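You operate a simulated robot arm through the tools that you are given. There is no shell and no other tool. Be economical: measure what you need, move in short steps, check, and stop when the job is done.

The job below is to be done with a simulated two-armed robot. You get a single attempt, and the scene is never put back.

TASK
Take the cap off the green can on the top of the jug table and lay it down there. Fetch the blue shim and set it in the grey tray. Put the yellow sample tin from the back of the far deck on top of the change pulley there and the red sample tin on the mug shelf. Put the round mesh on the wall top by the chutes away on the top of the blue stand. Close the dust flap. Take the bolt and put it on the middle shelf of the door locker. Take the orange flat tag from the low shelf of the door locker and put it on top of the flat carton. Open the spout stand drawer. Any order will do. Set down upright: bolt.

The check looks at the end state, three seconds after you hand in, the way a careful person would. Anything else that was tipped, shoved, dropped, spilled or broken makes it a failure. Lids that push on must go on centred and level and be pressed home; caps that screw on are set level and turned clockwise until they are tight.

THE ROBOT
Two 7-joint arms with two-finger grippers on one trunk, on a base that drives. Base frame: it is fixed to the floor where the robot stands at the start and does not move with it; the origin is under the middle of the robot, x ahead of it, y to its left, z up; the surface under the hand at the start is at about z = 780. Lengths are in mm, angles in degrees, forces in N, time in s.
The left shoulder is at the start at [60, 178, 1097], the right one opposite. With the tool pointing down near the work surface each hand reaches from about 200 to 660 mm from the robot's upright axis, wherever it stands, measured 20 degrees to its own side. Places, roughly: blue shim (6x4x2 cm) [1800, 5300, 200]; bolt (4x3x6 cm) [-900, -1500, 700]; change pulley [0, 5250, 1000]; dust flap [-700, 7000, 1300]; flat carton (16x12x5 cm) [400, -300, 300]; flat tag [2250, -2250, 500]; green can (6x6x13 cm) [500, -100, 800]; grey tray (15x19x5 cm) [2200, 1700, 500]; middle shelf of the door locker [2300, -2200, 800]; mug shelf (74x23 cm) [-120, 6980, 560]; round mesh (14x14x6 cm) [-1000, 3500, 700]; sample tin [0, 5500, 1000]; spout stand drawer [-900, 5900, 300]; top of the blue stand [1500, 5200, 500]. Payload 1.96 kg a hand.
Tool frame (each hand has its own): the origin (TCP) lies between the finger pads and is the grasp point; the fingertips stand 20 mm ahead of it; z points along the fingers, y is the line along which they close. Largest opening 72 mm; the body of the gripper starts 38 mm behind the TCP.
Orientation is that of the tool frame in the base frame, as [roll, pitch, yaw] about the fixed x, y, z axes, in that order (R = Rz(yaw) Ry(pitch) Rx(roll)). With the fingers straight down and closing along the base's y, the tool's x points along the base's -x, its y along +y and its z along -z.

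THE INTERFACE
- The arms move only by the tool nudge_tool. It takes "left_targets", "right_targets" or both (then of equal length, played together; a hand with none holds still); each is a list of rows, each an object of numbers (a shift or turn left out is 0, a gripper value left out holds the last): "wx", "wy", "wz": the turn, a rotation vector about the tool's x, y, z in degrees; "tx", "ty", "tz": the shift along the tool's x, y, z in mm; "gripper": the closure in counts, from 0 (fully open) to 255 (shut). In form: [{"wx": .., "wy": .., "wz": .., "tx": .., "ty": .., "tz": .., "gripper": ..}, ...]. A call has 1 to 12 rows; each row shifts and turns the commanded pose from where the row before left it, along the tool's axes as they then stand. Each row takes 0.2 s and may step no farther than 50 mm and 8.6 degrees from the row before; otherwise, or with a gripper value out of range, the whole call is refused. Where a pose cannot be reached the arm comes as near as it can. A force on the tool above 40 N (or 10 N above the force at the start of the call, whichever is more), or a blocked arm, ends the call early, and 0.2 s more pass. Each finger travels about 153 mm/s and halts on what it meets, pressing with about 31 N; the grip force reading is that of the motor and also rises with nothing between the fingers. The clock runs only during rows and for 0.2 s after the last one: add rows that do not move to give the fingers time. It gives the time, the measured TCP pose, the force on the tool (base axes), the opening and the grip force at its end, in the units of the frame above (readings bear some noise), with the torque about the TCP (base axes, N m) and any sound that the robot's microphone picked up.
- Cameras (640 x 400 px; columns grow to the right, rows downward): "scene" is now at [-5.1, -33.1, 1631.7]; the picture's right is [-0.52, -0.86, 0.00], its down [-0.75, 0.45, -0.48] and it looks along [0.41, -0.25, -0.88] (base axes); focal length 261 px, centre (320, 200). "left" rides on the left gripper at [71, -19, -82] in its tool frame; the picture's right is [0.26, 0.97, 0.00], its down [-0.67, 0.18, -0.72] and it looks along [-0.69, 0.19, 0.70] (tool axes); focal length 280 px, centre (320, 200). "right" rides on the right gripper at [71, 19, -82] in its tool frame; the picture's right is [-0.26, 0.97, 0.00], its down [-0.67, -0.18, -0.72] and it looks along [-0.69, -0.19, 0.70] (tool axes); focal length 280 px, centre (320, 200). There is no depth. A picture from a camera that has moved, and an enlarged one, comes with that camera's place and axes in the base frame and with its lens.
- get_image(camera): a new picture of that camera. It takes no simulated time.
- lift_body(by): slides the trunk up (or, below 0, down) by that many mm; the arms and the scene camera ride with it, the base frame stays. It gives what a move gives, with no picture.
- drive_base(legs): drives the robot by 1 to 6 legs, each [ahead, left, turn to the left] in mm, mm and degrees, along the robot's own axes; the way and the turn of a leg run together, so that a leg with both is an arc; at most 1500 mm and 180 degrees a leg. The arms and the cameras ride along, it lands a little off, and it stops where it bumps. It gives what a move gives.
- aim_head(pan, tilt): turns the head with the scene camera to pan (to the left, within 86 degrees either way) and tilt (down, from -29 to 69), counted from straight ahead of the robot. It gives what a move gives.
- close_up(camera, box): a new picture of the part [left, top, right, bottom] of that camera's present view, enlarged. It takes no simulated time.
- finish_job(): hands the job in; it is judged then, once.

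Work in short steps. Places have to be worked out from the pictures, the camera data and where the tool is seen: move nearer, look again, correct. Check each grasp and each placing, and mend what went wrong. You have 217 turns and 208 pictures in all, those below and enlarged ones among them. Open the grippers and draw the arms clear of the work before you hand the job in, unless the task says otherwise; then end with one line.

The tools are called after ">>>" as a command line: name --argument value ..., lists and objects as JSON in quotes. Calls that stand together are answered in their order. nudge_tool: Moves the arms, as the interface text tells. Its arguments: {"type":"object","properties":{"left_targets":{"type":"array","items":{"type":"object","properties":{"wx":{"type":"number"},"wy":{"type":"number"},"wz":{"type":"number"},"tx":{"type":"number"},"ty":{"type":"number"},"tz":{"type":"number"},"gripper":{"type":"number"}}}},"right_targets":{"type":"array","items":{"type":"object","properties":{"wx":{"type":"number"},"wy":{"type":"number"},"wz":{"type":"number"},"tx":{"type":"number"},"ty":{"type":"number"},"tz":{"type":"number"},"gripper":{"type":"number"}}}}},"required":[]} The other tools are called the same way: lift_body (by) slides the trunk up or down; drive_base (legs) drives the base; aim_head (pan, tilt) turns the head that bears the scene camera; get_image (camera) takes a picture; close_up (camera, box) takes an enlarged picture of a part of a camera's view; finish_job () hands the job in.

At the start:

```text
clock: 0.0
left_tool_pos: [460.7, 9.3, 1076.0]
left_tcp_rot: [180.0, -0.1, -180.0]
left_wrist_force: [-0.2, -0.6, 0.9]
left_torque: [-0.01, -0.03, 0.0]
left_grip_width: 72.0
left_gripper_force: 0.0
right_tool_pos: [319.8, -335.0, 1099.9]
right_tcp_rot: [-180.0, 0.0, -179.9]
right_wrist_force: [-0.2, 0.4, -0.6]
right_torque: [0.0, 0.02, 0.0]
right_grip_width: 71.8
right_gripper_force: 0.0
trunk travel left (down, up): [-742.0, 248.0]
robot x, y, heading: [0.0, 1.2, 0.0]
head pan, tilt: [-31.0, 61.2]
```

scene: 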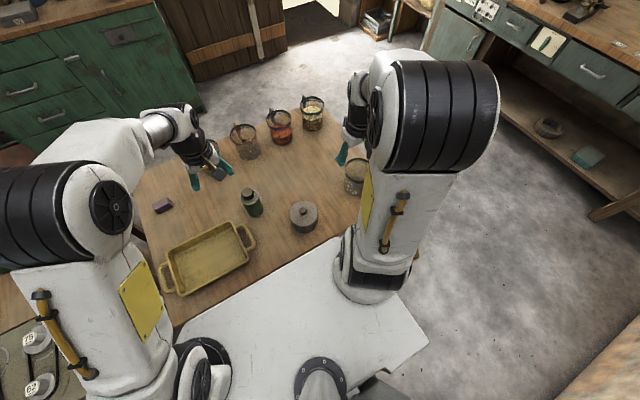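
right: 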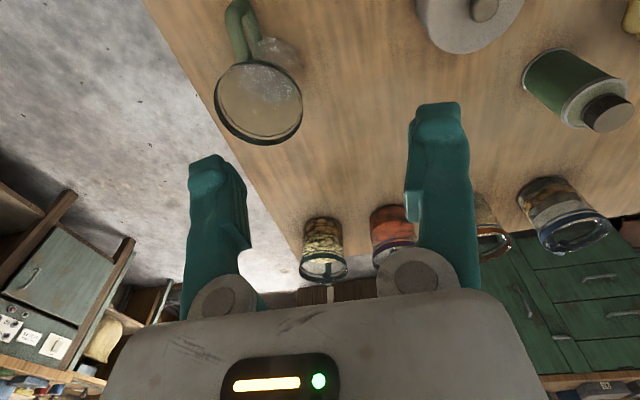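
left: 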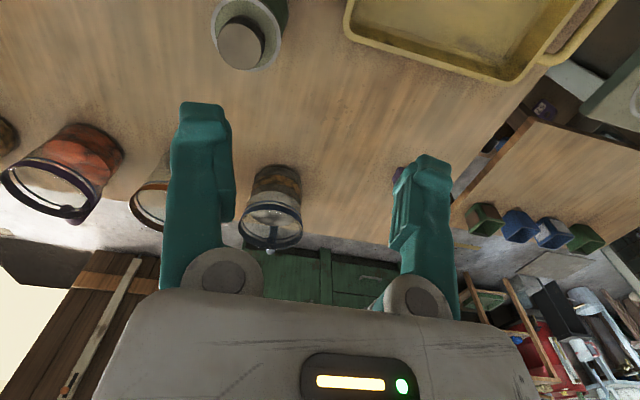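

The can's cap projects to about [475, -56, 910]. I'll look closer at the can from the scene and left cameras.

>>> close_up --camera "scene" --box '[200, 160, 340, 250]'

>>> close_up --camera "right" --box '[480, 20, 640, 150]'

>>> close_up --camera "left" --box '[190, 0, 310, 80]'

```text
4.44 times, centred on (270, 205) of scene
camera zoom: at [-5.1, -33.1, 1631.7], right [-0.52, -0.86, 0.0], down [-0.75, 0.45, -0.48], along [0.41, -0.25, -0.88], focal length 1160 px, centre (542, 178)
```

zoom: 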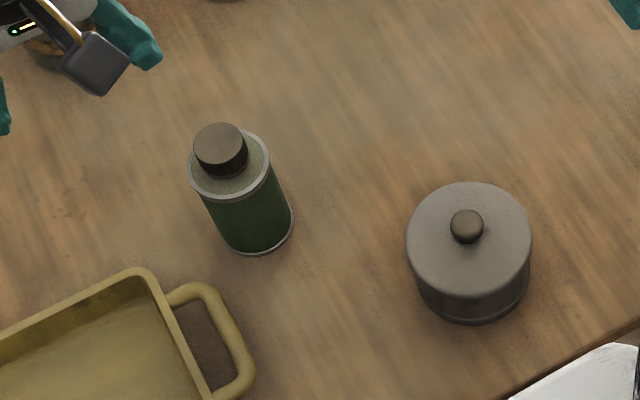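

```text
3.08 times, centred on (560, 85) of right
camera zoom: at [249.1, -315.3, 1182.2], right [0.26, 0.97, 0.0], down [0.67, -0.18, 0.72], along [0.69, -0.19, -0.7], focal length 863 px, centre (-418, 554)
```

zoom: 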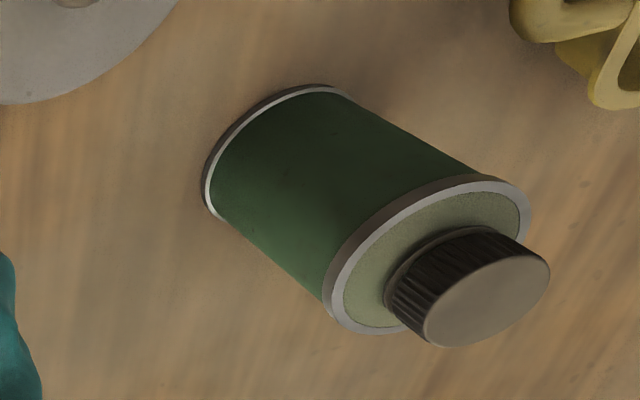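

```text
5.00 times, centred on (250, 40) of left
camera zoom: at [390.8, -8.6, 1158.0], right [-0.26, 0.97, 0.0], down [0.67, 0.18, 0.72], along [0.69, 0.19, -0.7], focal length 1402 px, centre (670, 1000)
```

zoom: 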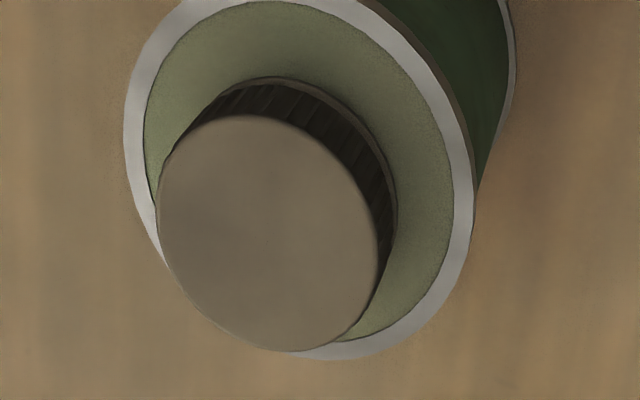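

The cap is a ridged screw cap at about [484, -53, 900]. I'll hold the body with the right hand from the side and unscrew with the left from above; first I turn the right hand at its height.

>>> nudge_tool --right_targets '[{"wz": 8.2}, {"wz": 8.2}, {"wz": 8.2}, {"wz": 8.2}, {"wz": 8.2}, {"wz": 8.2}, {"wz": 8.2}, {"wz": 8.2}, {"wz": 8.2}, {"wz": 8.2}, {"wz": 8.0}]'

>>> nudge_tool --right_targets '[{"wy": 8.2}, {"wy": 8.2}, {"wy": 8.2}, {"wy": 8.2}, {"wy": 8.2}, {"wy": 8.2}, {"wy": 8.2}, {"wy": 8.2}]'

```text
clock: 2.4
left_tool_pos: [459.5, 10.2, 1076.3]
left_tcp_rot: [-180.0, 0.1, 180.0]
left_wrist_force: [-0.3, 0.8, -0.3]
left_torque: [-0.01, -0.01, 0.0]
left_grip_width: 72.1
left_gripper_force: 0.0
right_tool_pos: [318.9, -334.3, 1101.6]
right_tcp_rot: [180.0, 0.0, 89.9]
right_wrist_force: [-0.3, 0.4, 0.1]
right_torque: [-0.03, 0.01, -0.01]
right_grip_width: 72.3
right_gripper_force: 0.0
trunk travel left (down, up): [-742.0, 248.0]
robot x, y, heading: [3.5, 1.9, 0.1]
head pan, tilt: [-31.0, 61.2]
```

```text
clock: 4.2
left_tool_pos: [460.2, 11.2, 1074.9]
left_tcp_rot: [179.9, 0.1, -180.0]
left_wrist_force: [-0.6, 0.0, -0.6]
left_torque: [-0.02, -0.01, 0.04]
left_grip_width: 71.9
left_gripper_force: 0.1
right_tool_pos: [333.7, -328.9, 1090.3]
right_tcp_rot: [-179.3, -11.8, 89.1]
right_wrist_force: [-0.7, 0.1, 0.0]
right_torque: [-0.03, 0.01, -0.01]
right_grip_width: 72.4
right_gripper_force: 0.1
right hand out of reach, approached as far as the arm can: row 2, 3, 4, 5, 6, 7, 8
trunk travel left (down, up): [-742.0, 248.0]
robot x, y, heading: [-5.1, -0.1, -0.1]
head pan, tilt: [-31.0, 61.2]
```

The tilt hits a limit at this location. I'll move the hand toward the pre-grasp point by the can and see if the pose becomes reachable there.

>>> nudge_tool --right_targets '[{"tx": -18, "ty": 27.3, "tz": 33}, {"tx": -18, "ty": 27.3, "tz": 33}, {"tx": -18, "ty": 27.3, "tz": 33}, {"tx": -18, "ty": 27.3, "tz": 33}, {"tx": -18, "ty": 27.3, "tz": 33}, {"tx": -18, "ty": 27.3, "tz": 33}, {}, {}]'

```text
clock: 6.0
left_tool_pos: [458.9, 9.8, 1076.3]
left_tcp_rot: [-179.9, 0.0, -179.9]
left_wrist_force: [0.7, 0.5, 0.7]
left_torque: [-0.01, -0.04, 0.01]
left_grip_width: 71.9
left_gripper_force: 0.1
right_tool_pos: [491.5, -396.5, 872.1]
right_tcp_rot: [-179.2, -11.8, 89.1]
right_wrist_force: [0.5, 0.3, 0.2]
right_torque: [0.01, -0.01, 0.0]
right_grip_width: 72.1
right_gripper_force: 0.0
trunk travel left (down, up): [-742.0, 248.0]
robot x, y, heading: [-2.1, -1.2, -0.2]
head pan, tilt: [-31.0, 61.2]
```

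The commanded pose was reset to the reached one. I'll back up a bit and retry the tilt here.

>>> nudge_tool --right_targets '[{"tz": -45}, {"tz": -45}, {"wy": 8, "tx": 40}, {"wy": 8, "tx": 40}, {"wy": 8}, {"wy": 8}, {"wy": 8}]'

```text
clock: 7.6
left_tool_pos: [460.3, 10.6, 1075.9]
left_tcp_rot: [-179.9, 0.0, -180.0]
left_wrist_force: [-0.2, 0.4, 0.3]
left_torque: [0.0, 0.0, -0.01]
left_grip_width: 72.0
left_gripper_force: 0.2
right_tool_pos: [494.8, -408.1, 930.0]
right_tcp_rot: [-179.5, -11.6, 89.0]
right_wrist_force: [-0.2, 0.4, 0.7]
right_torque: [-0.01, 0.01, 0.02]
right_grip_width: 72.4
right_gripper_force: 0.0
right hand out of reach, approached as far as the arm can: row 2, 3, 4, 5, 6, 7
trunk travel left (down, up): [-742.0, 248.0]
robot x, y, heading: [-0.3, 0.6, -0.3]
head pan, tilt: [-31.0, 61.2]
```

That yaw side is limited at about 12°. I'll instead approach the can from the robot's side (fingers forward and down), so I turn the right hand back to its default yaw and tilt forward.

>>> nudge_tool --right_targets '[{"wy": -8, "tz": -40}, {"wz": -8.2, "tz": -40}, {"wz": -8.2}, {"wz": -8.2}, {"wz": -8.2}, {"wz": -8.2}, {"wz": -8.2}, {"wz": -8.2}, {"wz": -8.2}, {"wz": -8.2}, {"wz": -8.2}, {"wz": -8}]'

>>> nudge_tool --right_targets '[{"wy": -8, "tx": 30, "ty": 30}, {"wy": -8, "tx": 30, "ty": 30}, {"wy": -8, "ty": 40}, {"wy": -8, "ty": 40}, {"wy": -8}, {"wy": -8}]'

```text
clock: 10.2
left_tool_pos: [459.7, 9.8, 1077.5]
left_tcp_rot: [-180.0, -0.1, 179.9]
left_wrist_force: [-0.1, 0.7, 0.2]
left_torque: [0.0, 0.0, -0.03]
left_grip_width: 71.8
left_gripper_force: 0.0
right_tool_pos: [498.6, -416.0, 978.9]
right_tcp_rot: [176.4, -0.8, 173.2]
right_wrist_force: [0.1, -1.1, 0.8]
right_torque: [-0.01, 0.0, 0.0]
right_grip_width: 72.1
right_gripper_force: 0.0
right hand out of reach, approached as far as the arm can: row 2
trunk travel left (down, up): [-742.0, 248.0]
robot x, y, heading: [-0.1, -0.8, -0.0]
head pan, tilt: [-31.0, 61.2]
```

```text
clock: 11.6
left_tool_pos: [459.8, 8.5, 1076.3]
left_tcp_rot: [-180.0, 0.0, -179.9]
left_wrist_force: [0.1, 0.2, 0.6]
left_torque: [-0.02, 0.01, -0.03]
left_grip_width: 71.9
left_gripper_force: 0.0
right_tool_pos: [457.0, -268.8, 984.5]
right_tcp_rot: [174.7, 47.1, 169.1]
right_wrist_force: [0.9, -0.6, -0.4]
right_torque: [0.01, 0.03, 0.0]
right_grip_width: 72.0
right_gripper_force: 0.1
trunk travel left (down, up): [-742.0, 248.0]
robot x, y, heading: [0.3, -2.2, -0.2]
head pan, tilt: [-31.0, 61.2]
```

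Forward tilt works. Now I square the wrist, tilt to about 35° below horizontal and bring the right hand to a pre-grasp ~110 mm from the can.

>>> nudge_tool --right_targets '[{"wz": -4.9, "gripper": 0}, {"wy": -8}, {"tx": 17.3, "ty": 36.3, "tz": -3.7}, {"tx": 17.3, "ty": 36.3, "tz": -3.7}, {"tx": 17.3, "ty": 36.3, "tz": -3.7}, {"tx": 17.3, "ty": 36.3, "tz": -3.7}, {"tx": 17.3, "ty": 36.3, "tz": -3.7}, {"tx": 17.3, "ty": 36.3, "tz": -3.7}]'

>>> get_image --camera "scene"

>>> get_image --camera "right"

>>> get_image --camera "left"

```text
clock: 13.4
left_tool_pos: [460.0, 11.4, 1075.8]
left_tcp_rot: [-179.9, 0.1, 180.0]
left_wrist_force: [-0.3, 0.2, -0.6]
left_torque: [0.04, 0.02, 0.01]
left_grip_width: 72.1
left_gripper_force: 0.1
right_tool_pos: [391.2, -44.2, 914.7]
right_tcp_rot: [-179.9, 55.3, 176.5]
right_wrist_force: [-0.6, 0.0, 0.3]
right_torque: [0.02, 0.01, -0.02]
right_grip_width: 71.9
right_gripper_force: 0.0
trunk travel left (down, up): [-742.0, 248.0]
robot x, y, heading: [-2.6, -2.1, -0.3]
head pan, tilt: [-31.0, 61.2]
```

```text
201 pictures are left
camera scene: at [-5.2, -31.1, 1631.8], right [-0.52, -0.86, 0.0], down [-0.75, 0.45, -0.48], along [0.41, -0.25, -0.88], focal length 261 px, centre (320, 200)
```

scene: 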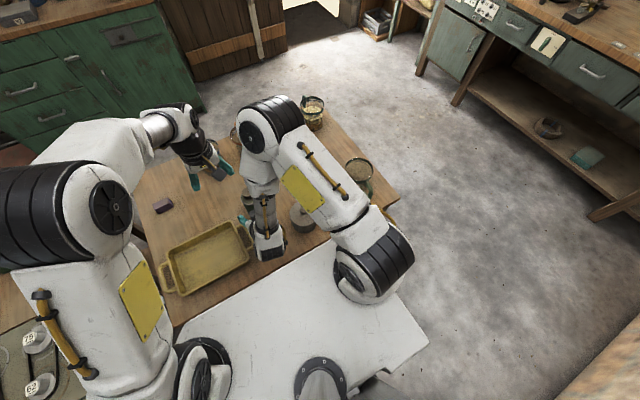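

```text
200 pictures are left
camera right: at [284.8, -17.4, 900.5], right [0.21, 0.95, 0.21], down [-0.22, -0.17, 0.96], along [0.95, -0.25, 0.17], focal length 280 px, centre (320, 200)
```

right: 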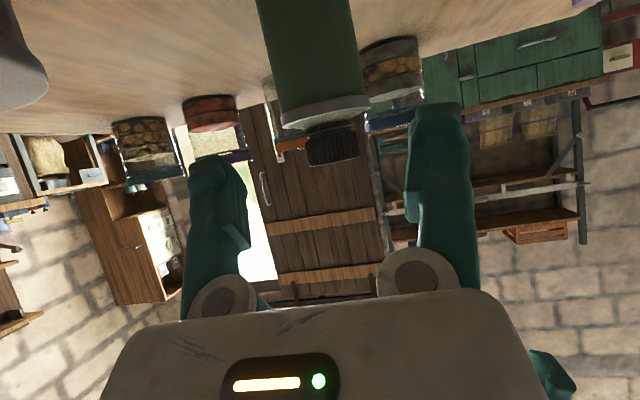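

```text
199 pictures are left
camera left: at [390.8, -7.2, 1158.1], right [-0.26, 0.97, 0.0], down [0.67, 0.18, 0.72], along [0.69, 0.19, -0.7], focal length 280 px, centre (320, 200)
```

left: 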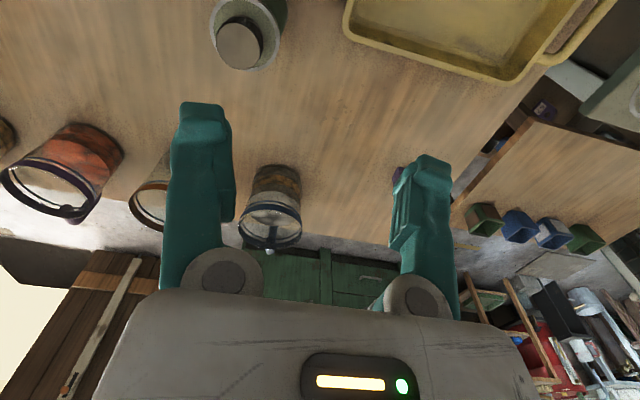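

The can lies nearly on the right hand's axis. I advance 75 mm and check.

>>> nudge_tool --right_targets '[{"tz": 35, "ty": -2}, {"tz": 40}]'

>>> get_image --camera "right"

>>> get_image --camera "left"

```text
clock: 14.0
left_tool_pos: [460.4, 9.8, 1076.4]
left_tcp_rot: [-180.0, 0.0, 180.0]
left_wrist_force: [-1.1, -0.7, -0.6]
left_torque: [0.0, 0.0, 0.0]
left_grip_width: 72.2
left_gripper_force: 0.0
right_tool_pos: [451.7, -50.6, 868.8]
right_tcp_rot: [-179.9, 55.2, 176.4]
right_wrist_force: [-0.3, 1.0, 0.8]
right_torque: [-0.02, -0.03, 0.01]
right_grip_width: 72.3
right_gripper_force: 0.0
trunk travel left (down, up): [-742.0, 248.0]
robot x, y, heading: [-1.0, -0.7, 0.1]
head pan, tilt: [-31.0, 61.2]
```

```text
198 pictures are left
camera right: at [346.4, -25.3, 856.2], right [0.21, 0.95, 0.21], down [-0.21, -0.17, 0.96], along [0.95, -0.25, 0.17], focal length 280 px, centre (320, 200)
```

right: 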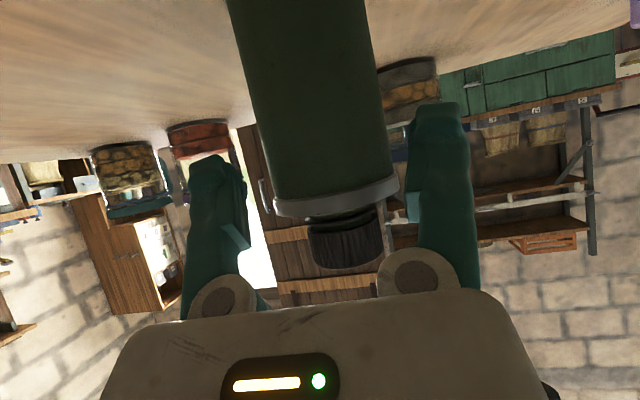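

```text
197 pictures are left
camera left: at [391.5, -8.4, 1157.8], right [-0.26, 0.96, 0.0], down [0.67, 0.18, 0.71], along [0.69, 0.19, -0.7], focal length 280 px, centre (320, 200)
```

left: 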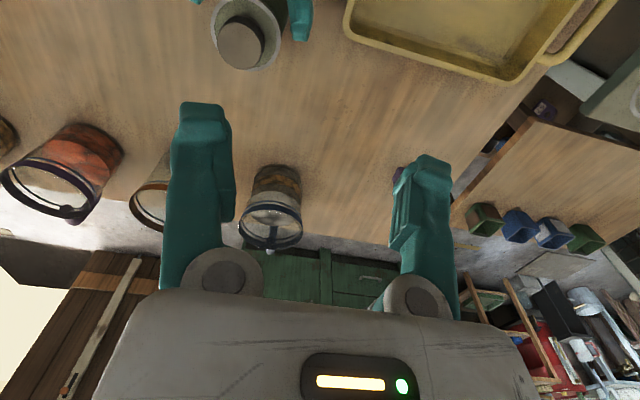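

Centred within a couple of mm. I advance 33 mm more and close on the can body.

>>> nudge_tool --right_targets '[{"tz": 33}, {}, {"gripper": 60}, {"gripper": 90}, {"gripper": 130}, {"gripper": 130}]'

>>> get_image --camera "right"

>>> get_image --camera "left"

```text
clock: 15.4
left_tool_pos: [459.4, 9.8, 1075.9]
left_tcp_rot: [179.9, -0.1, -180.0]
left_wrist_force: [-0.3, -1.0, -0.4]
left_torque: [0.02, 0.01, 0.02]
left_grip_width: 72.2
left_gripper_force: 0.1
right_tool_pos: [478.7, -50.5, 850.2]
right_tcp_rot: [-179.9, 55.2, 176.4]
right_wrist_force: [-0.6, -0.1, 0.7]
right_torque: [0.01, 0.03, 0.01]
right_grip_width: 61.3
right_gripper_force: 31.0
trunk travel left (down, up): [-742.0, 248.0]
robot x, y, heading: [-2.1, 2.7, 0.1]
head pan, tilt: [-31.0, 61.2]
```

```text
196 pictures are left
camera right: at [373.1, -25.0, 837.6], right [0.21, 0.95, 0.21], down [-0.21, -0.17, 0.96], along [0.95, -0.25, 0.17], focal length 280 px, centre (320, 200)
```

right: 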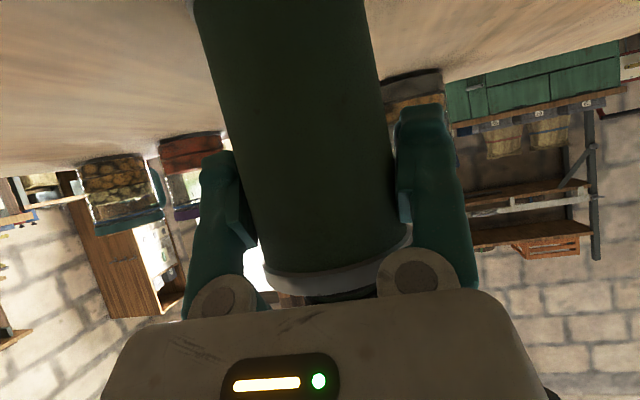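

```text
195 pictures are left
camera left: at [391.2, -8.5, 1157.9], right [-0.26, 0.97, 0.0], down [0.67, 0.18, 0.72], along [0.69, 0.19, -0.7], focal length 280 px, centre (320, 200)
```

left: 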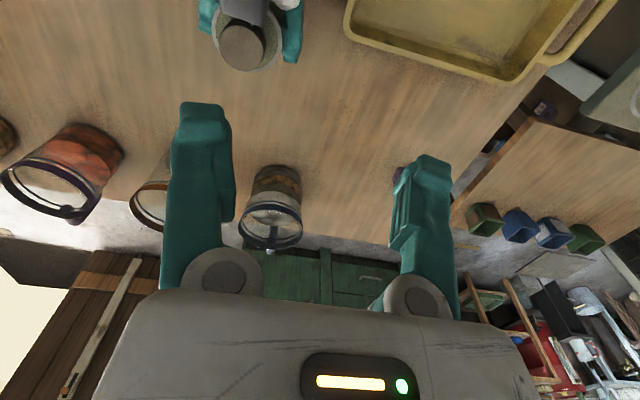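

Can held firmly (61 mm). Cap centre is now about [482, -50], top ~909. I bring the left hand above it and pre-turn it clockwise ~86° so it can unscrew counter-clockwise.

>>> nudge_tool --left_targets '[{"tx": -11, "ty": -30, "tz": 0}, {"tx": -11, "ty": -30, "wz": 8.6}, {"wz": 8.6}, {"wz": 8.6}, {"wz": 8.6}, {"wz": 8.6}, {"wz": 8.6}, {"wz": 8.6}, {"wz": 8.6}, {"wz": 8.6}, {"wz": 8.6}, {"gripper": 70}]'

>>> nudge_tool --left_targets '[{"tz": 40}, {"tz": 40}]'

>>> get_image --camera "left"

>>> close_up --camera "scene" --box '[180, 120, 340, 280]'

```text
clock: 18.0
left_tool_pos: [464.6, 1.2, 1075.5]
left_tcp_rot: [179.8, 0.1, 102.5]
left_wrist_force: [-0.1, -0.2, 0.2]
left_torque: [-0.05, -0.03, -0.04]
left_grip_width: 52.1
left_gripper_force: 0.1
left hand out of reach, approached as far as the arm can: row 1, 2
right_tool_pos: [479.5, -52.2, 850.4]
right_tcp_rot: [-179.9, 55.2, 176.3]
right_wrist_force: [0.2, -0.6, -0.1]
right_torque: [0.04, 0.0, 0.02]
right_grip_width: 61.1
right_gripper_force: 31.1
trunk travel left (down, up): [-742.0, 248.0]
robot x, y, heading: [1.7, -0.6, -0.0]
head pan, tilt: [-31.0, 61.2]
```

```text
clock: 18.6
left_tool_pos: [464.2, 0.7, 994.7]
left_tcp_rot: [-180.0, 0.1, 102.6]
left_wrist_force: [-0.4, 0.5, 0.2]
left_torque: [-0.01, 0.01, -0.03]
left_grip_width: 52.1
left_gripper_force: 0.0
right_tool_pos: [479.6, -52.4, 849.3]
right_tcp_rot: [-179.9, 55.2, 176.4]
right_wrist_force: [0.4, -0.1, 0.4]
right_torque: [0.04, -0.08, -0.02]
right_grip_width: 61.1
right_gripper_force: 31.0
trunk travel left (down, up): [-742.0, 248.0]
robot x, y, heading: [1.7, 2.0, -0.2]
head pan, tilt: [-31.0, 61.2]
```

```text
194 pictures are left
camera left: at [432.0, 66.4, 1077.2], right [0.88, 0.47, 0.0], down [0.33, -0.62, 0.72], along [0.33, -0.63, -0.7], focal length 280 px, centre (320, 200)
```

left: 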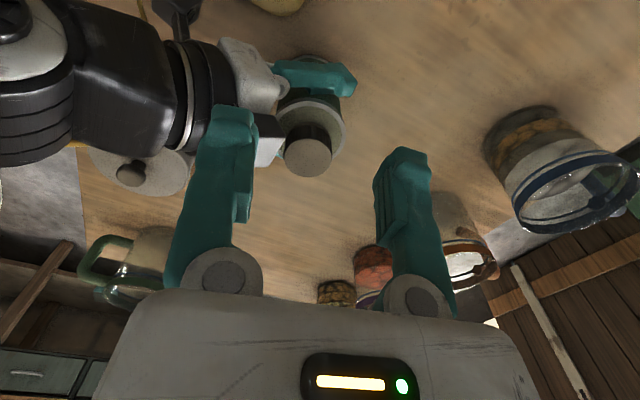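

```text
2.50 times, centred on (260, 200) of scene
camera zoom: at [-4.3, -33.1, 1631.8], right [-0.52, -0.86, 0.0], down [-0.75, 0.45, -0.48], along [0.41, -0.25, -0.88], focal length 652 px, centre (470, 200)
```

zoom: 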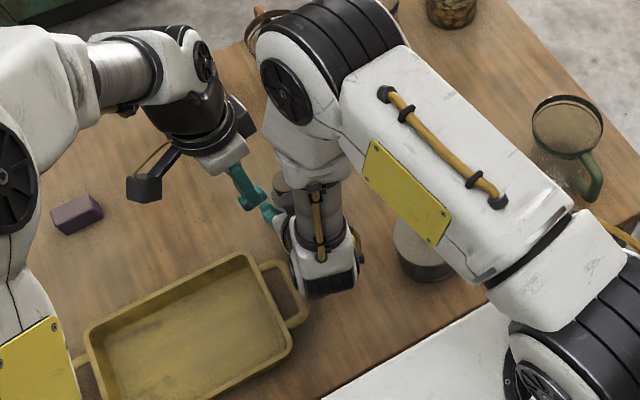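

The left hand stopped short in y. I try moving it on toward the cap at this lower height.

>>> nudge_tool --left_targets '[{"tx": -18, "ty": 2}, {"tx": -18, "ty": 2}, {"tx": -18, "ty": 2}]'

```text
clock: 19.4
left_tool_pos: [483.4, -51.2, 998.5]
left_tcp_rot: [179.9, 0.0, 102.6]
left_wrist_force: [0.1, 0.8, 0.5]
left_torque: [-0.01, 0.02, -0.01]
left_grip_width: 52.3
left_gripper_force: 0.0
right_tool_pos: [480.2, -52.6, 849.7]
right_tcp_rot: [179.9, 55.2, 176.4]
right_wrist_force: [0.5, -0.4, 0.8]
right_torque: [0.04, -0.02, 0.0]
right_grip_width: 61.0
right_gripper_force: 30.9
trunk travel left (down, up): [-742.0, 248.0]
robot x, y, heading: [4.6, 0.2, 0.1]
head pan, tilt: [-31.0, 61.2]
```

Now over the cap. I descend 45 mm and look.

>>> nudge_tool --left_targets '[{"tz": 45}]'

>>> get_image --camera "left"

```text
clock: 19.8
left_tool_pos: [484.6, -51.6, 951.3]
left_tcp_rot: [-180.0, 0.0, 102.6]
left_wrist_force: [0.2, -0.8, -0.6]
left_torque: [0.02, -0.03, -0.01]
left_grip_width: 52.1
left_gripper_force: 0.0
right_tool_pos: [479.3, -51.0, 850.4]
right_tcp_rot: [180.0, 55.2, 176.3]
right_wrist_force: [1.2, 0.7, 0.3]
right_torque: [0.11, -0.12, -0.02]
right_grip_width: 60.9
right_gripper_force: 31.1
trunk travel left (down, up): [-742.0, 248.0]
robot x, y, heading: [2.7, -2.6, -0.0]
head pan, tilt: [-31.0, 61.2]
```

```text
192 pictures are left
camera left: at [451.4, 14.6, 1033.4], right [0.88, 0.47, 0.0], down [0.33, -0.62, 0.72], along [0.33, -0.63, -0.7], focal length 280 px, centre (320, 200)
```

left: 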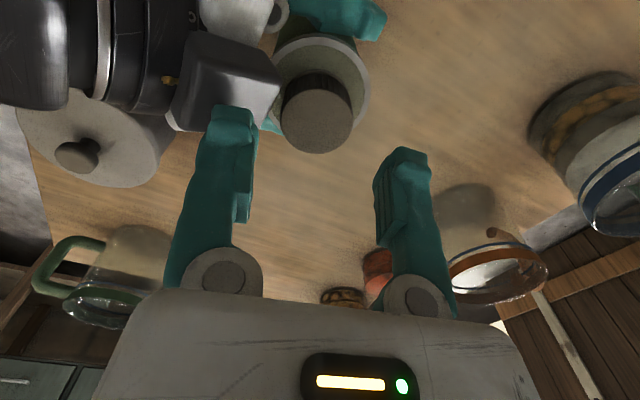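

Aligned within ~1.5 mm. I go down 34 mm (tips ~12 mm below cap top, clear of the right gripper body) and close on the cap.

>>> nudge_tool --left_targets '[{"tz": 17, "tx": 2, "ty": -1}, {"tz": 17}, {}, {"gripper": 255}, {"gripper": 255}, {"gripper": 255}]'

>>> get_image --camera "left"

```text
clock: 20.2
left_tool_pos: [484.5, -51.0, 944.0]
left_tcp_rot: [179.5, 0.6, 102.6]
left_wrist_force: [-0.3, 1.2, 0.2]
left_torque: [-0.03, -0.02, 0.01]
left_grip_width: 52.2
left_gripper_force: 0.1
right_tool_pos: [476.1, -53.3, 849.7]
right_tcp_rot: [-179.7, 54.9, 176.4]
right_wrist_force: [-3.5, -0.3, 6.4]
right_torque: [0.06, -0.09, -0.06]
right_grip_width: 60.0
right_gripper_force: 31.0
trunk travel left (down, up): [-742.0, 248.0]
robot x, y, heading: [1.8, -3.5, -0.3]
head pan, tilt: [-31.0, 61.2]
stopped in row 1 (left hand): the force on the tool passed its limit at 55 N (the readings are from after the stop); the commanded pose is now the measured one
```

```text
191 pictures are left
camera left: at [450.3, 14.8, 1025.4], right [0.88, 0.47, 0.01], down [0.32, -0.61, 0.72], along [0.34, -0.64, -0.69], focal length 280 px, centre (320, 200)
```

left: 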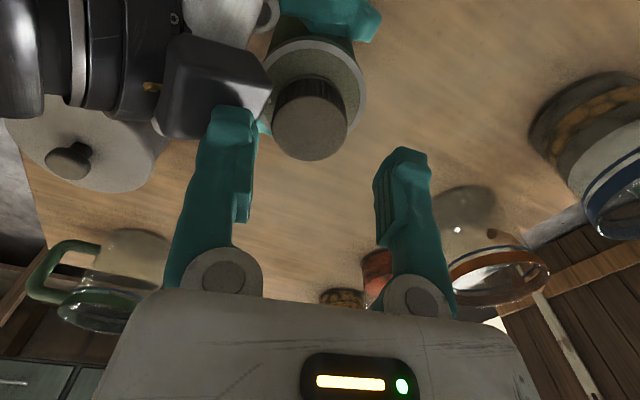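

The left finger met the right gripper body, so I need a flatter right-hand grip that stays clear. I raise the left hand, release the can, back off, and re-orient the right hand (flatter, slightly turned).

>>> nudge_tool --left_targets '[{"tz": -30}, {"tz": -30}]'

>>> nudge_tool --right_targets '[{"gripper": 0}, {"gripper": 0}, {"tz": -30}, {"tz": -30}, {"wx": -6.2, "wz": -4.3}, {"wx": -6.2, "wz": -4.3}, {"wy": -7.5}, {"wy": -7.5}, {"tx": 9.8, "ty": -11.6, "tz": -21}]'

>>> get_image --camera "right"

>>> get_image --camera "left"

```text
clock: 20.8
left_tool_pos: [482.4, -52.4, 1002.7]
left_tcp_rot: [179.3, 0.5, 102.7]
left_wrist_force: [-0.1, 0.2, 0.3]
left_torque: [-0.02, -0.02, 0.01]
left_grip_width: 52.0
left_gripper_force: 0.0
right_tool_pos: [476.3, -52.9, 848.4]
right_tcp_rot: [-179.8, 54.9, 176.3]
right_wrist_force: [-4.0, -0.2, 7.9]
right_torque: [0.1, -0.09, 0.04]
right_grip_width: 59.6
right_gripper_force: 30.7
trunk travel left (down, up): [-742.0, 248.0]
robot x, y, heading: [0.7, 3.1, -0.0]
head pan, tilt: [-31.0, 61.2]
```

```text
clock: 22.8
left_tool_pos: [481.7, -53.0, 1000.9]
left_tcp_rot: [179.4, 0.5, 102.6]
left_wrist_force: [-0.3, -0.1, 0.2]
left_torque: [-0.01, 0.0, 0.01]
left_grip_width: 52.0
left_gripper_force: 0.0
right_tool_pos: [407.3, -65.0, 881.9]
right_tcp_rot: [-180.0, 69.9, -168.7]
right_wrist_force: [0.1, -0.1, -0.2]
right_torque: [0.0, 0.02, -0.02]
right_grip_width: 71.7
right_gripper_force: 0.1
trunk travel left (down, up): [-742.0, 248.0]
robot x, y, heading: [-2.2, 0.7, 0.1]
head pan, tilt: [-31.0, 61.2]
```

```text
190 pictures are left
camera right: at [304.8, -65.2, 842.5], right [-0.1, 0.96, 0.25], down [-0.4, -0.27, 0.88], along [0.91, -0.01, 0.41], focal length 280 px, centre (320, 200)
```

right: 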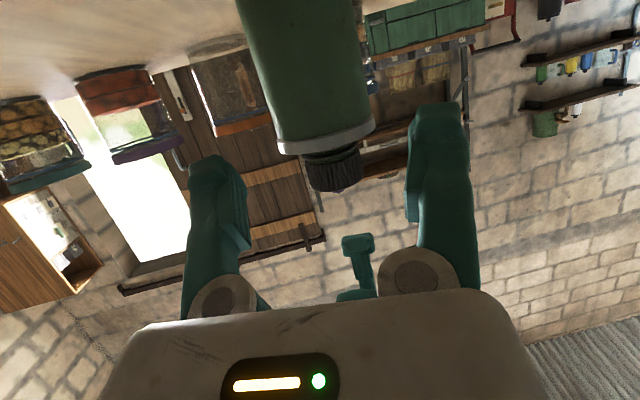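

```text
189 pictures are left
camera left: at [448.8, 13.1, 1082.4], right [0.88, 0.47, 0.01], down [0.32, -0.61, 0.72], along [0.34, -0.64, -0.69], focal length 280 px, centre (320, 200)
```

left: 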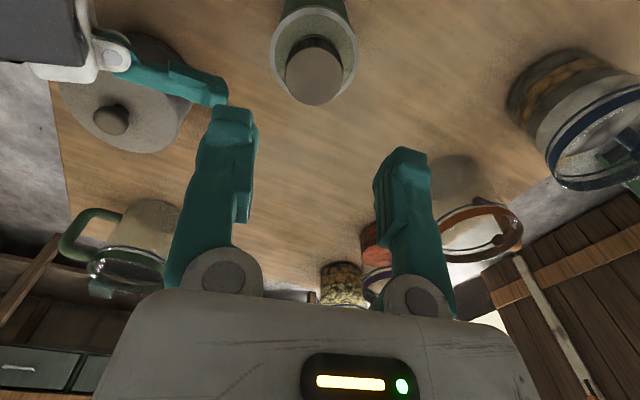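

Centred to ~3 mm. I advance 70 mm and grip the can again.

>>> nudge_tool --right_targets '[{"tz": 35, "ty": -2}, {"tz": 35}, {}, {"gripper": 60}, {"gripper": 90}, {"gripper": 130}, {"gripper": 130}]'

>>> get_image --camera "right"

>>> get_image --camera "left"

```text
clock: 24.4
left_tool_pos: [482.7, -51.2, 1000.5]
left_tcp_rot: [179.3, 0.5, 102.8]
left_wrist_force: [0.6, 0.6, 0.4]
left_torque: [0.02, -0.02, 0.01]
left_grip_width: 52.3
left_gripper_force: 0.0
right_tool_pos: [472.3, -54.7, 854.2]
right_tcp_rot: [180.0, 69.8, -168.6]
right_wrist_force: [0.9, 0.5, -0.7]
right_torque: [0.04, -0.1, 0.02]
right_grip_width: 57.3
right_gripper_force: 31.1
trunk travel left (down, up): [-742.0, 248.0]
robot x, y, heading: [0.6, -0.5, 0.2]
head pan, tilt: [-31.0, 61.2]
```

```text
188 pictures are left
camera right: at [368.9, -54.6, 816.4], right [-0.1, 0.96, 0.25], down [-0.39, -0.27, 0.88], along [0.91, -0.01, 0.41], focal length 280 px, centre (320, 200)
```

right: 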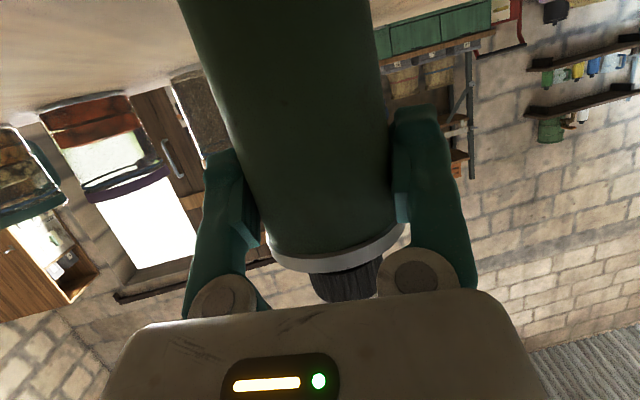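

```text
187 pictures are left
camera left: at [449.5, 13.5, 1082.0], right [0.88, 0.47, 0.01], down [0.32, -0.61, 0.72], along [0.34, -0.64, -0.69], focal length 280 px, centre (320, 200)
```

left: 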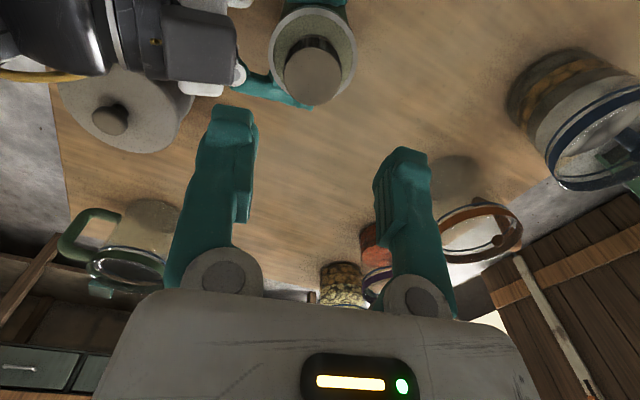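

The pads bite ~10 mm short of the can's axis; I open, advance 5 mm and re-grip.

>>> nudge_tool --right_targets '[{"gripper": 20}, {"gripper": 20}, {"tz": 5}, {}, {"gripper": 90}, {"gripper": 130}, {"gripper": 130}]'

>>> nudge_tool --left_targets '[{"tz": 40, "wx": 0.7}, {}]'

>>> get_image --camera "left"

```text
clock: 26.0
left_tool_pos: [483.2, -53.1, 1000.9]
left_tcp_rot: [179.4, 0.5, 102.7]
left_wrist_force: [0.1, 0.2, 0.2]
left_torque: [-0.01, 0.02, -0.03]
left_grip_width: 52.2
left_gripper_force: 0.1
right_tool_pos: [477.0, -52.9, 854.5]
right_tcp_rot: [179.9, 69.7, -168.6]
right_wrist_force: [-0.2, 0.7, -0.2]
right_torque: [0.03, -0.05, 0.0]
right_grip_width: 60.2
right_gripper_force: 30.9
trunk travel left (down, up): [-742.0, 248.0]
robot x, y, heading: [4.0, -0.7, 0.0]
head pan, tilt: [-31.0, 61.2]
```

```text
clock: 26.6
left_tool_pos: [483.4, -50.8, 963.4]
left_tcp_rot: [-179.9, 0.5, 102.7]
left_wrist_force: [-0.2, 0.2, 0.6]
left_torque: [-0.02, 0.03, -0.02]
left_grip_width: 51.9
left_gripper_force: 0.1
right_tool_pos: [477.3, -52.7, 854.0]
right_tcp_rot: [-180.0, 69.8, -168.5]
right_wrist_force: [-0.1, -0.6, 0.8]
right_torque: [0.03, -0.01, -0.01]
right_grip_width: 60.0
right_gripper_force: 31.0
trunk travel left (down, up): [-742.0, 248.0]
robot x, y, heading: [2.0, -3.3, 0.5]
head pan, tilt: [-31.0, 61.2]
```

```text
186 pictures are left
camera left: at [450.5, 16.2, 1043.6], right [0.88, 0.47, 0.0], down [0.33, -0.61, 0.72], along [0.33, -0.64, -0.69], focal length 280 px, centre (320, 200)
```

left: 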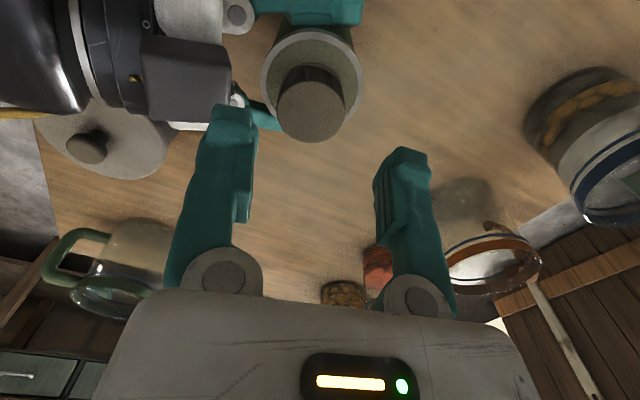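

The cap is 4 mm toward −y_tool; clearance to the right hand looks adequate now. I correct, narrow a bit, descend to tips ~896 and grip the cap.

>>> nudge_tool --left_targets '[{"ty": -4, "gripper": 88}, {"tz": 23}, {"tz": 23}, {}]'

>>> get_image --camera "left"

```text
clock: 27.6
left_tool_pos: [481.0, -51.6, 915.6]
left_tcp_rot: [-179.9, 0.5, 102.7]
left_wrist_force: [0.0, 0.0, 1.2]
left_torque: [-0.02, -0.02, 0.01]
left_grip_width: 47.3
left_gripper_force: 0.0
right_tool_pos: [477.0, -53.3, 854.1]
right_tcp_rot: [-180.0, 69.7, -168.6]
right_wrist_force: [0.0, -0.8, 0.2]
right_torque: [0.02, -0.07, -0.01]
right_grip_width: 60.0
right_gripper_force: 30.7
trunk travel left (down, up): [-742.0, 248.0]
robot x, y, heading: [-4.3, -2.5, 0.1]
head pan, tilt: [-31.0, 61.2]
```

```text
185 pictures are left
camera left: at [447.7, 16.0, 998.4], right [0.88, 0.47, 0.0], down [0.33, -0.61, 0.72], along [0.33, -0.64, -0.69], focal length 280 px, centre (320, 200)
```

left: 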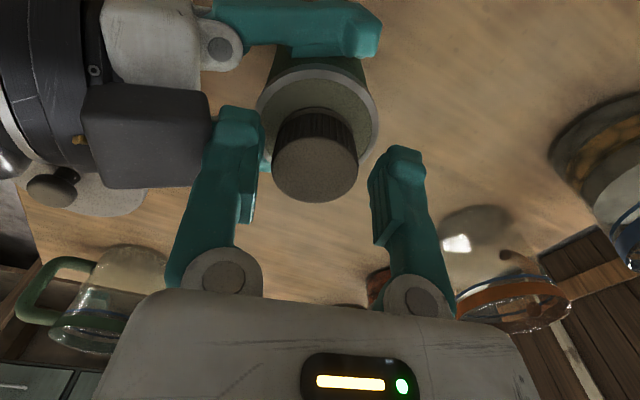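

Well placed. Close on the cap and turn counter-clockwise 40°.

>>> nudge_tool --left_targets '[{"gripper": 150}, {"gripper": 200}, {"gripper": 200}, {"wz": -8}, {"wz": -8}, {"wz": -8}, {"wz": -8}, {"wz": -8}]'

>>> get_image --camera "left"

```text
clock: 29.4
left_tool_pos: [479.6, -50.2, 916.8]
left_tcp_rot: [-179.7, 0.3, 142.8]
left_wrist_force: [-20.4, 3.3, 5.1]
left_torque: [0.22, 0.51, -0.08]
left_grip_width: 33.5
left_gripper_force: 31.0
right_tool_pos: [475.9, -52.8, 854.4]
right_tcp_rot: [-179.9, 69.9, -168.6]
right_wrist_force: [20.3, -1.4, 1.0]
right_torque: [0.07, 0.57, 0.09]
right_grip_width: 58.8
right_gripper_force: 31.4
trunk travel left (down, up): [-742.0, 248.0]
robot x, y, heading: [-1.0, 1.3, 0.1]
head pan, tilt: [-31.0, 61.2]
```

```text
184 pictures are left
camera left: at [413.9, -21.9, 998.7], right [0.38, 0.93, -0.01], down [0.65, -0.26, 0.72], along [0.66, -0.27, -0.7], focal length 280 px, centre (320, 200)
```

left: 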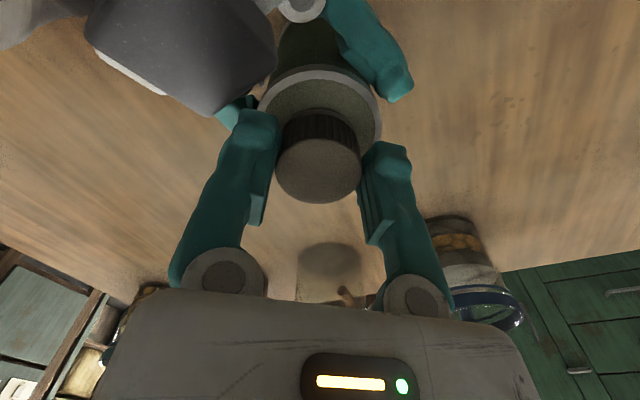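

It turns; a 20 N side load is present, so I relieve it by ~1.5 mm and continue turning 48°.

>>> nudge_tool --left_targets '[{"tx": 1.2, "ty": -0.9, "tz": -0.5}, {"wz": -8}, {"wz": -8}, {"wz": -8, "tz": -0.5}, {"wz": -8}, {"wz": -8}, {"wz": -8, "tz": -0.5}, {}]'

```text
clock: 31.2
left_tool_pos: [479.8, -52.4, 919.0]
left_tcp_rot: [-179.5, 0.1, -169.2]
left_wrist_force: [6.9, 2.3, -22.1]
left_torque: [0.08, -0.19, 0.01]
left_grip_width: 33.8
left_gripper_force: 31.5
right_tool_pos: [476.2, -53.2, 855.2]
right_tcp_rot: [180.0, 70.0, -168.7]
right_wrist_force: [-6.4, -2.5, 27.0]
right_torque: [0.19, -0.59, -0.01]
right_grip_width: 58.7
right_gripper_force: 30.9
trunk travel left (down, up): [-742.0, 248.0]
robot x, y, heading: [2.7, 1.2, -0.1]
head pan, tilt: [-31.0, 61.2]
```

Turned 88°; still threaded (22 N pull). Keep turning another 48°.

>>> nudge_tool --left_targets '[{"wz": -8, "tz": 1}, {"wz": -8}, {"wz": -8}, {"wz": -8}, {"wz": -8}, {"wz": -8}, {}]'

>>> get_image --camera "left"

```text
clock: 32.8
left_tool_pos: [478.7, -53.1, 918.2]
left_tcp_rot: [-179.6, -0.4, -121.2]
left_wrist_force: [15.1, -2.5, 0.0]
left_torque: [-0.01, -0.41, -0.02]
left_grip_width: 33.6
left_gripper_force: 31.4
right_tool_pos: [475.8, -52.2, 853.8]
right_tcp_rot: [-179.9, 69.8, -168.6]
right_wrist_force: [-12.0, 1.9, 11.5]
right_torque: [0.15, -1.13, -0.06]
right_grip_width: 58.6
right_gripper_force: 31.5
trunk travel left (down, up): [-742.0, 248.0]
robot x, y, heading: [-2.8, -3.3, 0.2]
head pan, tilt: [-31.0, 61.2]
```

```text
183 pictures are left
camera left: at [460.2, -122.0, 1001.5], right [-0.96, 0.28, -0.01], down [0.19, 0.68, 0.71], along [0.2, 0.68, -0.7], focal length 280 px, centre (320, 200)
```

left: 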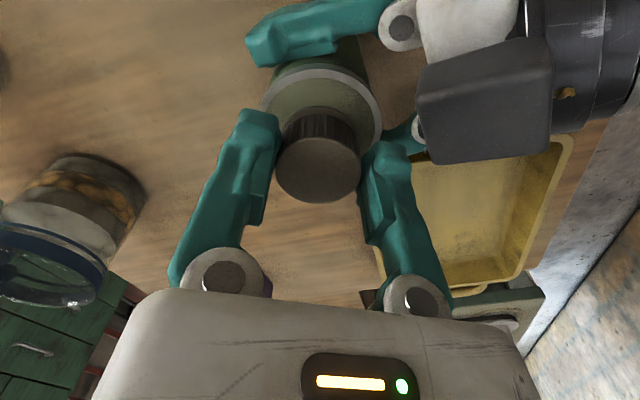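

Turned ~136° and the pull force vanished. I test a small lift.

>>> nudge_tool --left_targets '[{"tz": -2}, {"tz": -2}, {}]'

```text
clock: 33.6
left_tool_pos: [478.4, -52.5, 921.8]
left_tcp_rot: [-179.8, -0.4, -121.3]
left_wrist_force: [20.8, -2.1, -23.3]
left_torque: [-0.03, -0.34, 0.0]
left_grip_width: 33.6
left_gripper_force: 31.3
right_tool_pos: [476.7, -54.5, 853.9]
right_tcp_rot: [-179.9, 69.8, -168.6]
right_wrist_force: [-22.4, 1.7, 21.7]
right_torque: [0.01, -1.05, 0.07]
right_grip_width: 58.7
right_gripper_force: 31.2
trunk travel left (down, up): [-742.0, 248.0]
robot x, y, heading: [0.5, 1.9, -0.2]
head pan, tilt: [-31.0, 61.2]
```

Still threaded. I undo the lift and continue turning as far as the wrist allows.

>>> nudge_tool --left_targets '[{"tz": 2, "wz": -8}, {"wz": -8}, {"wz": -8}, {"wz": -8}, {"wz": -8}, {"wz": -8}, {}]'

```text
clock: 35.2
left_tool_pos: [483.3, -48.0, 923.5]
left_tcp_rot: [-179.9, -0.6, -72.6]
left_wrist_force: [3.0, -31.0, 2.3]
left_torque: [-0.77, -0.02, -0.04]
left_grip_width: 33.9
left_gripper_force: 31.0
right_tool_pos: [476.7, -55.1, 854.7]
right_tcp_rot: [-179.9, 69.6, -168.7]
right_wrist_force: [-3.2, 34.3, 2.6]
right_torque: [-1.06, 0.01, 0.23]
right_grip_width: 58.0
right_gripper_force: 31.0
trunk travel left (down, up): [-742.0, 248.0]
robot x, y, heading: [-1.1, 1.2, -0.0]
head pan, tilt: [-31.0, 61.2]
```

Side force of 31 N built up; I relieve 3 mm in −y and test the lift again.

>>> nudge_tool --left_targets '[{"tx": 2.9, "ty": 0.9}, {"tz": -2}, {"tz": -2}, {}]'

>>> get_image --camera "left"

```text
clock: 36.2
left_tool_pos: [483.3, -47.7, 924.2]
left_tcp_rot: [-179.9, -0.3, -72.5]
left_wrist_force: [15.6, -24.1, 0.9]
left_torque: [-0.65, -0.38, 0.02]
left_grip_width: 33.8
left_gripper_force: 31.2
right_tool_pos: [477.3, -56.1, 854.8]
right_tcp_rot: [179.9, 69.8, -169.0]
right_wrist_force: [-15.8, 25.0, -3.7]
right_torque: [-1.1, -0.67, 0.28]
right_grip_width: 58.4
right_gripper_force: 30.8
trunk travel left (down, up): [-742.0, 248.0]
robot x, y, heading: [0.1, 2.3, 0.2]
head pan, tilt: [-31.0, 61.2]
```

```text
182 pictures are left
camera left: at [525.5, -108.5, 1006.1], right [-0.84, -0.54, 0.0], down [-0.38, 0.59, 0.71], along [-0.38, 0.6, -0.7], focal length 280 px, centre (320, 200)
```

left: 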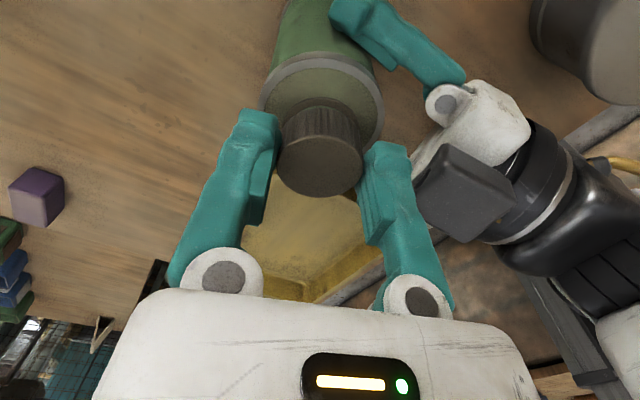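

The cap seems to have risen ~6 mm. I pull gently further up to see whether it's free.

>>> nudge_tool --left_targets '[{"tz": -2}, {"tz": -2}, {"tz": -2}, {}]'

>>> get_image --camera "left"

```text
clock: 37.2
left_tool_pos: [483.2, -46.0, 928.1]
left_tcp_rot: [179.9, 0.0, -72.4]
left_wrist_force: [20.5, -9.1, -23.1]
left_torque: [-0.18, -0.43, 0.03]
left_grip_width: 33.6
left_gripper_force: 30.5
right_tool_pos: [480.3, -54.5, 857.8]
right_tcp_rot: [180.0, 70.3, -168.9]
right_wrist_force: [-19.2, 9.1, 19.1]
right_torque: [-0.29, -1.01, 0.17]
right_grip_width: 58.5
right_gripper_force: 30.7
trunk travel left (down, up): [-742.0, 248.0]
robot x, y, heading: [-0.0, -1.5, 0.1]
head pan, tilt: [-31.0, 61.2]
```

```text
181 pictures are left
camera left: at [524.5, -107.0, 1009.5], right [-0.84, -0.54, 0.0], down [-0.38, 0.59, 0.72], along [-0.39, 0.6, -0.7], focal length 280 px, centre (320, 200)
```

left: 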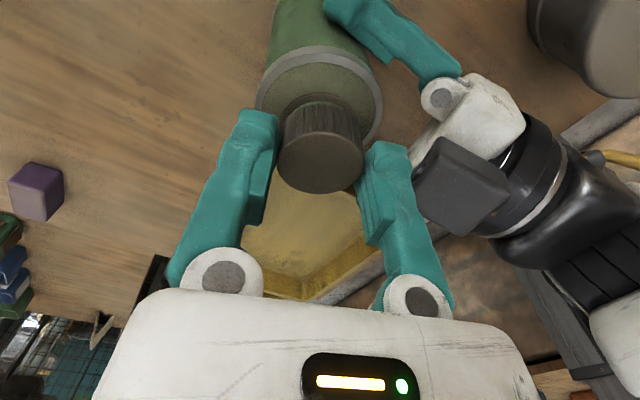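

The right hand rose too, so the thread still engages. I lower back and turn on.

>>> nudge_tool --left_targets '[{"tz": 3}, {"tz": 2, "wz": -8}, {"wz": -8}, {"wz": -8}, {"wz": -8}, {"wz": -8}, {"wz": -8}, {}]'

```text
clock: 39.0
left_tool_pos: [489.5, -39.8, 930.6]
left_tcp_rot: [179.7, -0.9, -23.1]
left_wrist_force: [-5.2, -25.3, 5.3]
left_torque: [-0.65, 0.17, -0.14]
left_grip_width: 32.7
left_gripper_force: 31.2
right_tool_pos: [479.2, -61.9, 852.4]
right_tcp_rot: [-179.9, 69.6, -169.6]
right_wrist_force: [5.3, 25.8, -9.0]
right_torque: [-1.48, 0.4, 0.3]
right_grip_width: 60.0
right_gripper_force: 31.3
trunk travel left (down, up): [-742.0, 248.0]
robot x, y, heading: [1.3, -1.5, 0.2]
head pan, tilt: [-31.0, 61.2]
```

The two hands are being pushed apart laterally; I look before doing more.

>>> get_image --camera "left"

>>> get_image --camera "right"

>>> close_up --camera "scene" --box '[180, 120, 340, 280]'

```text
180 pictures are left
camera left: at [564.8, -48.5, 1014.1], right [-0.14, -0.99, 0.01], down [-0.7, 0.1, 0.7], along [-0.7, 0.09, -0.71], focal length 280 px, centre (320, 200)
```

left: 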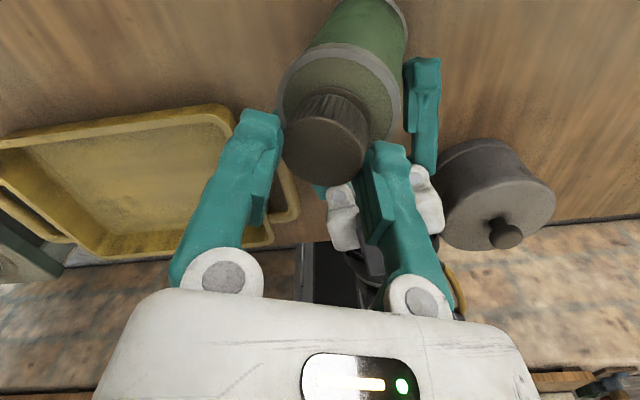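

```text
179 pictures are left
camera right: at [375.3, -60.2, 814.0], right [-0.08, 0.97, 0.24], down [-0.4, -0.26, 0.88], along [0.91, -0.02, 0.4], focal length 280 px, centre (320, 200)
```

right: 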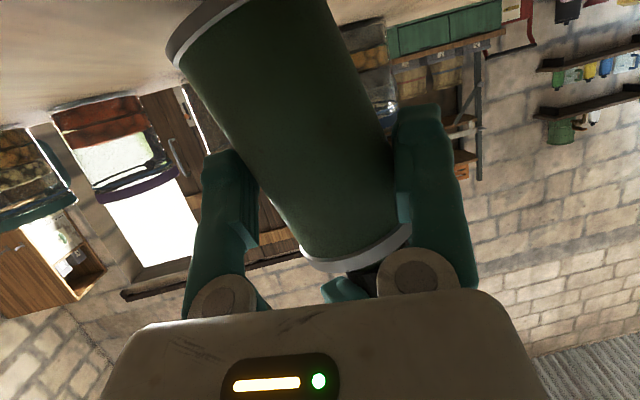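

```text
2.50 times, centred on (260, 200) of scene
camera zoom: at [-4.5, -33.1, 1631.7], right [-0.52, -0.86, 0.0], down [-0.75, 0.45, -0.48], along [0.41, -0.25, -0.88], focal length 652 px, centre (470, 200)
```

zoom: 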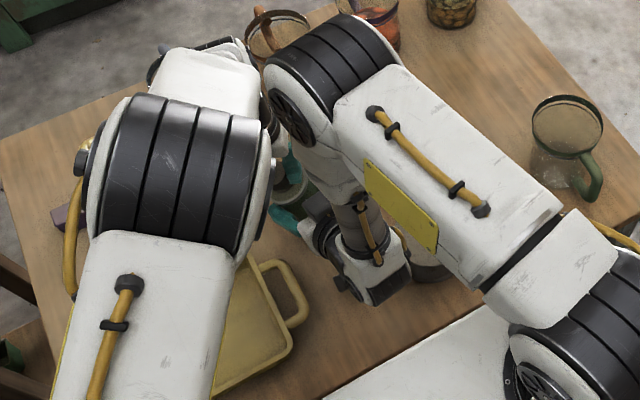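

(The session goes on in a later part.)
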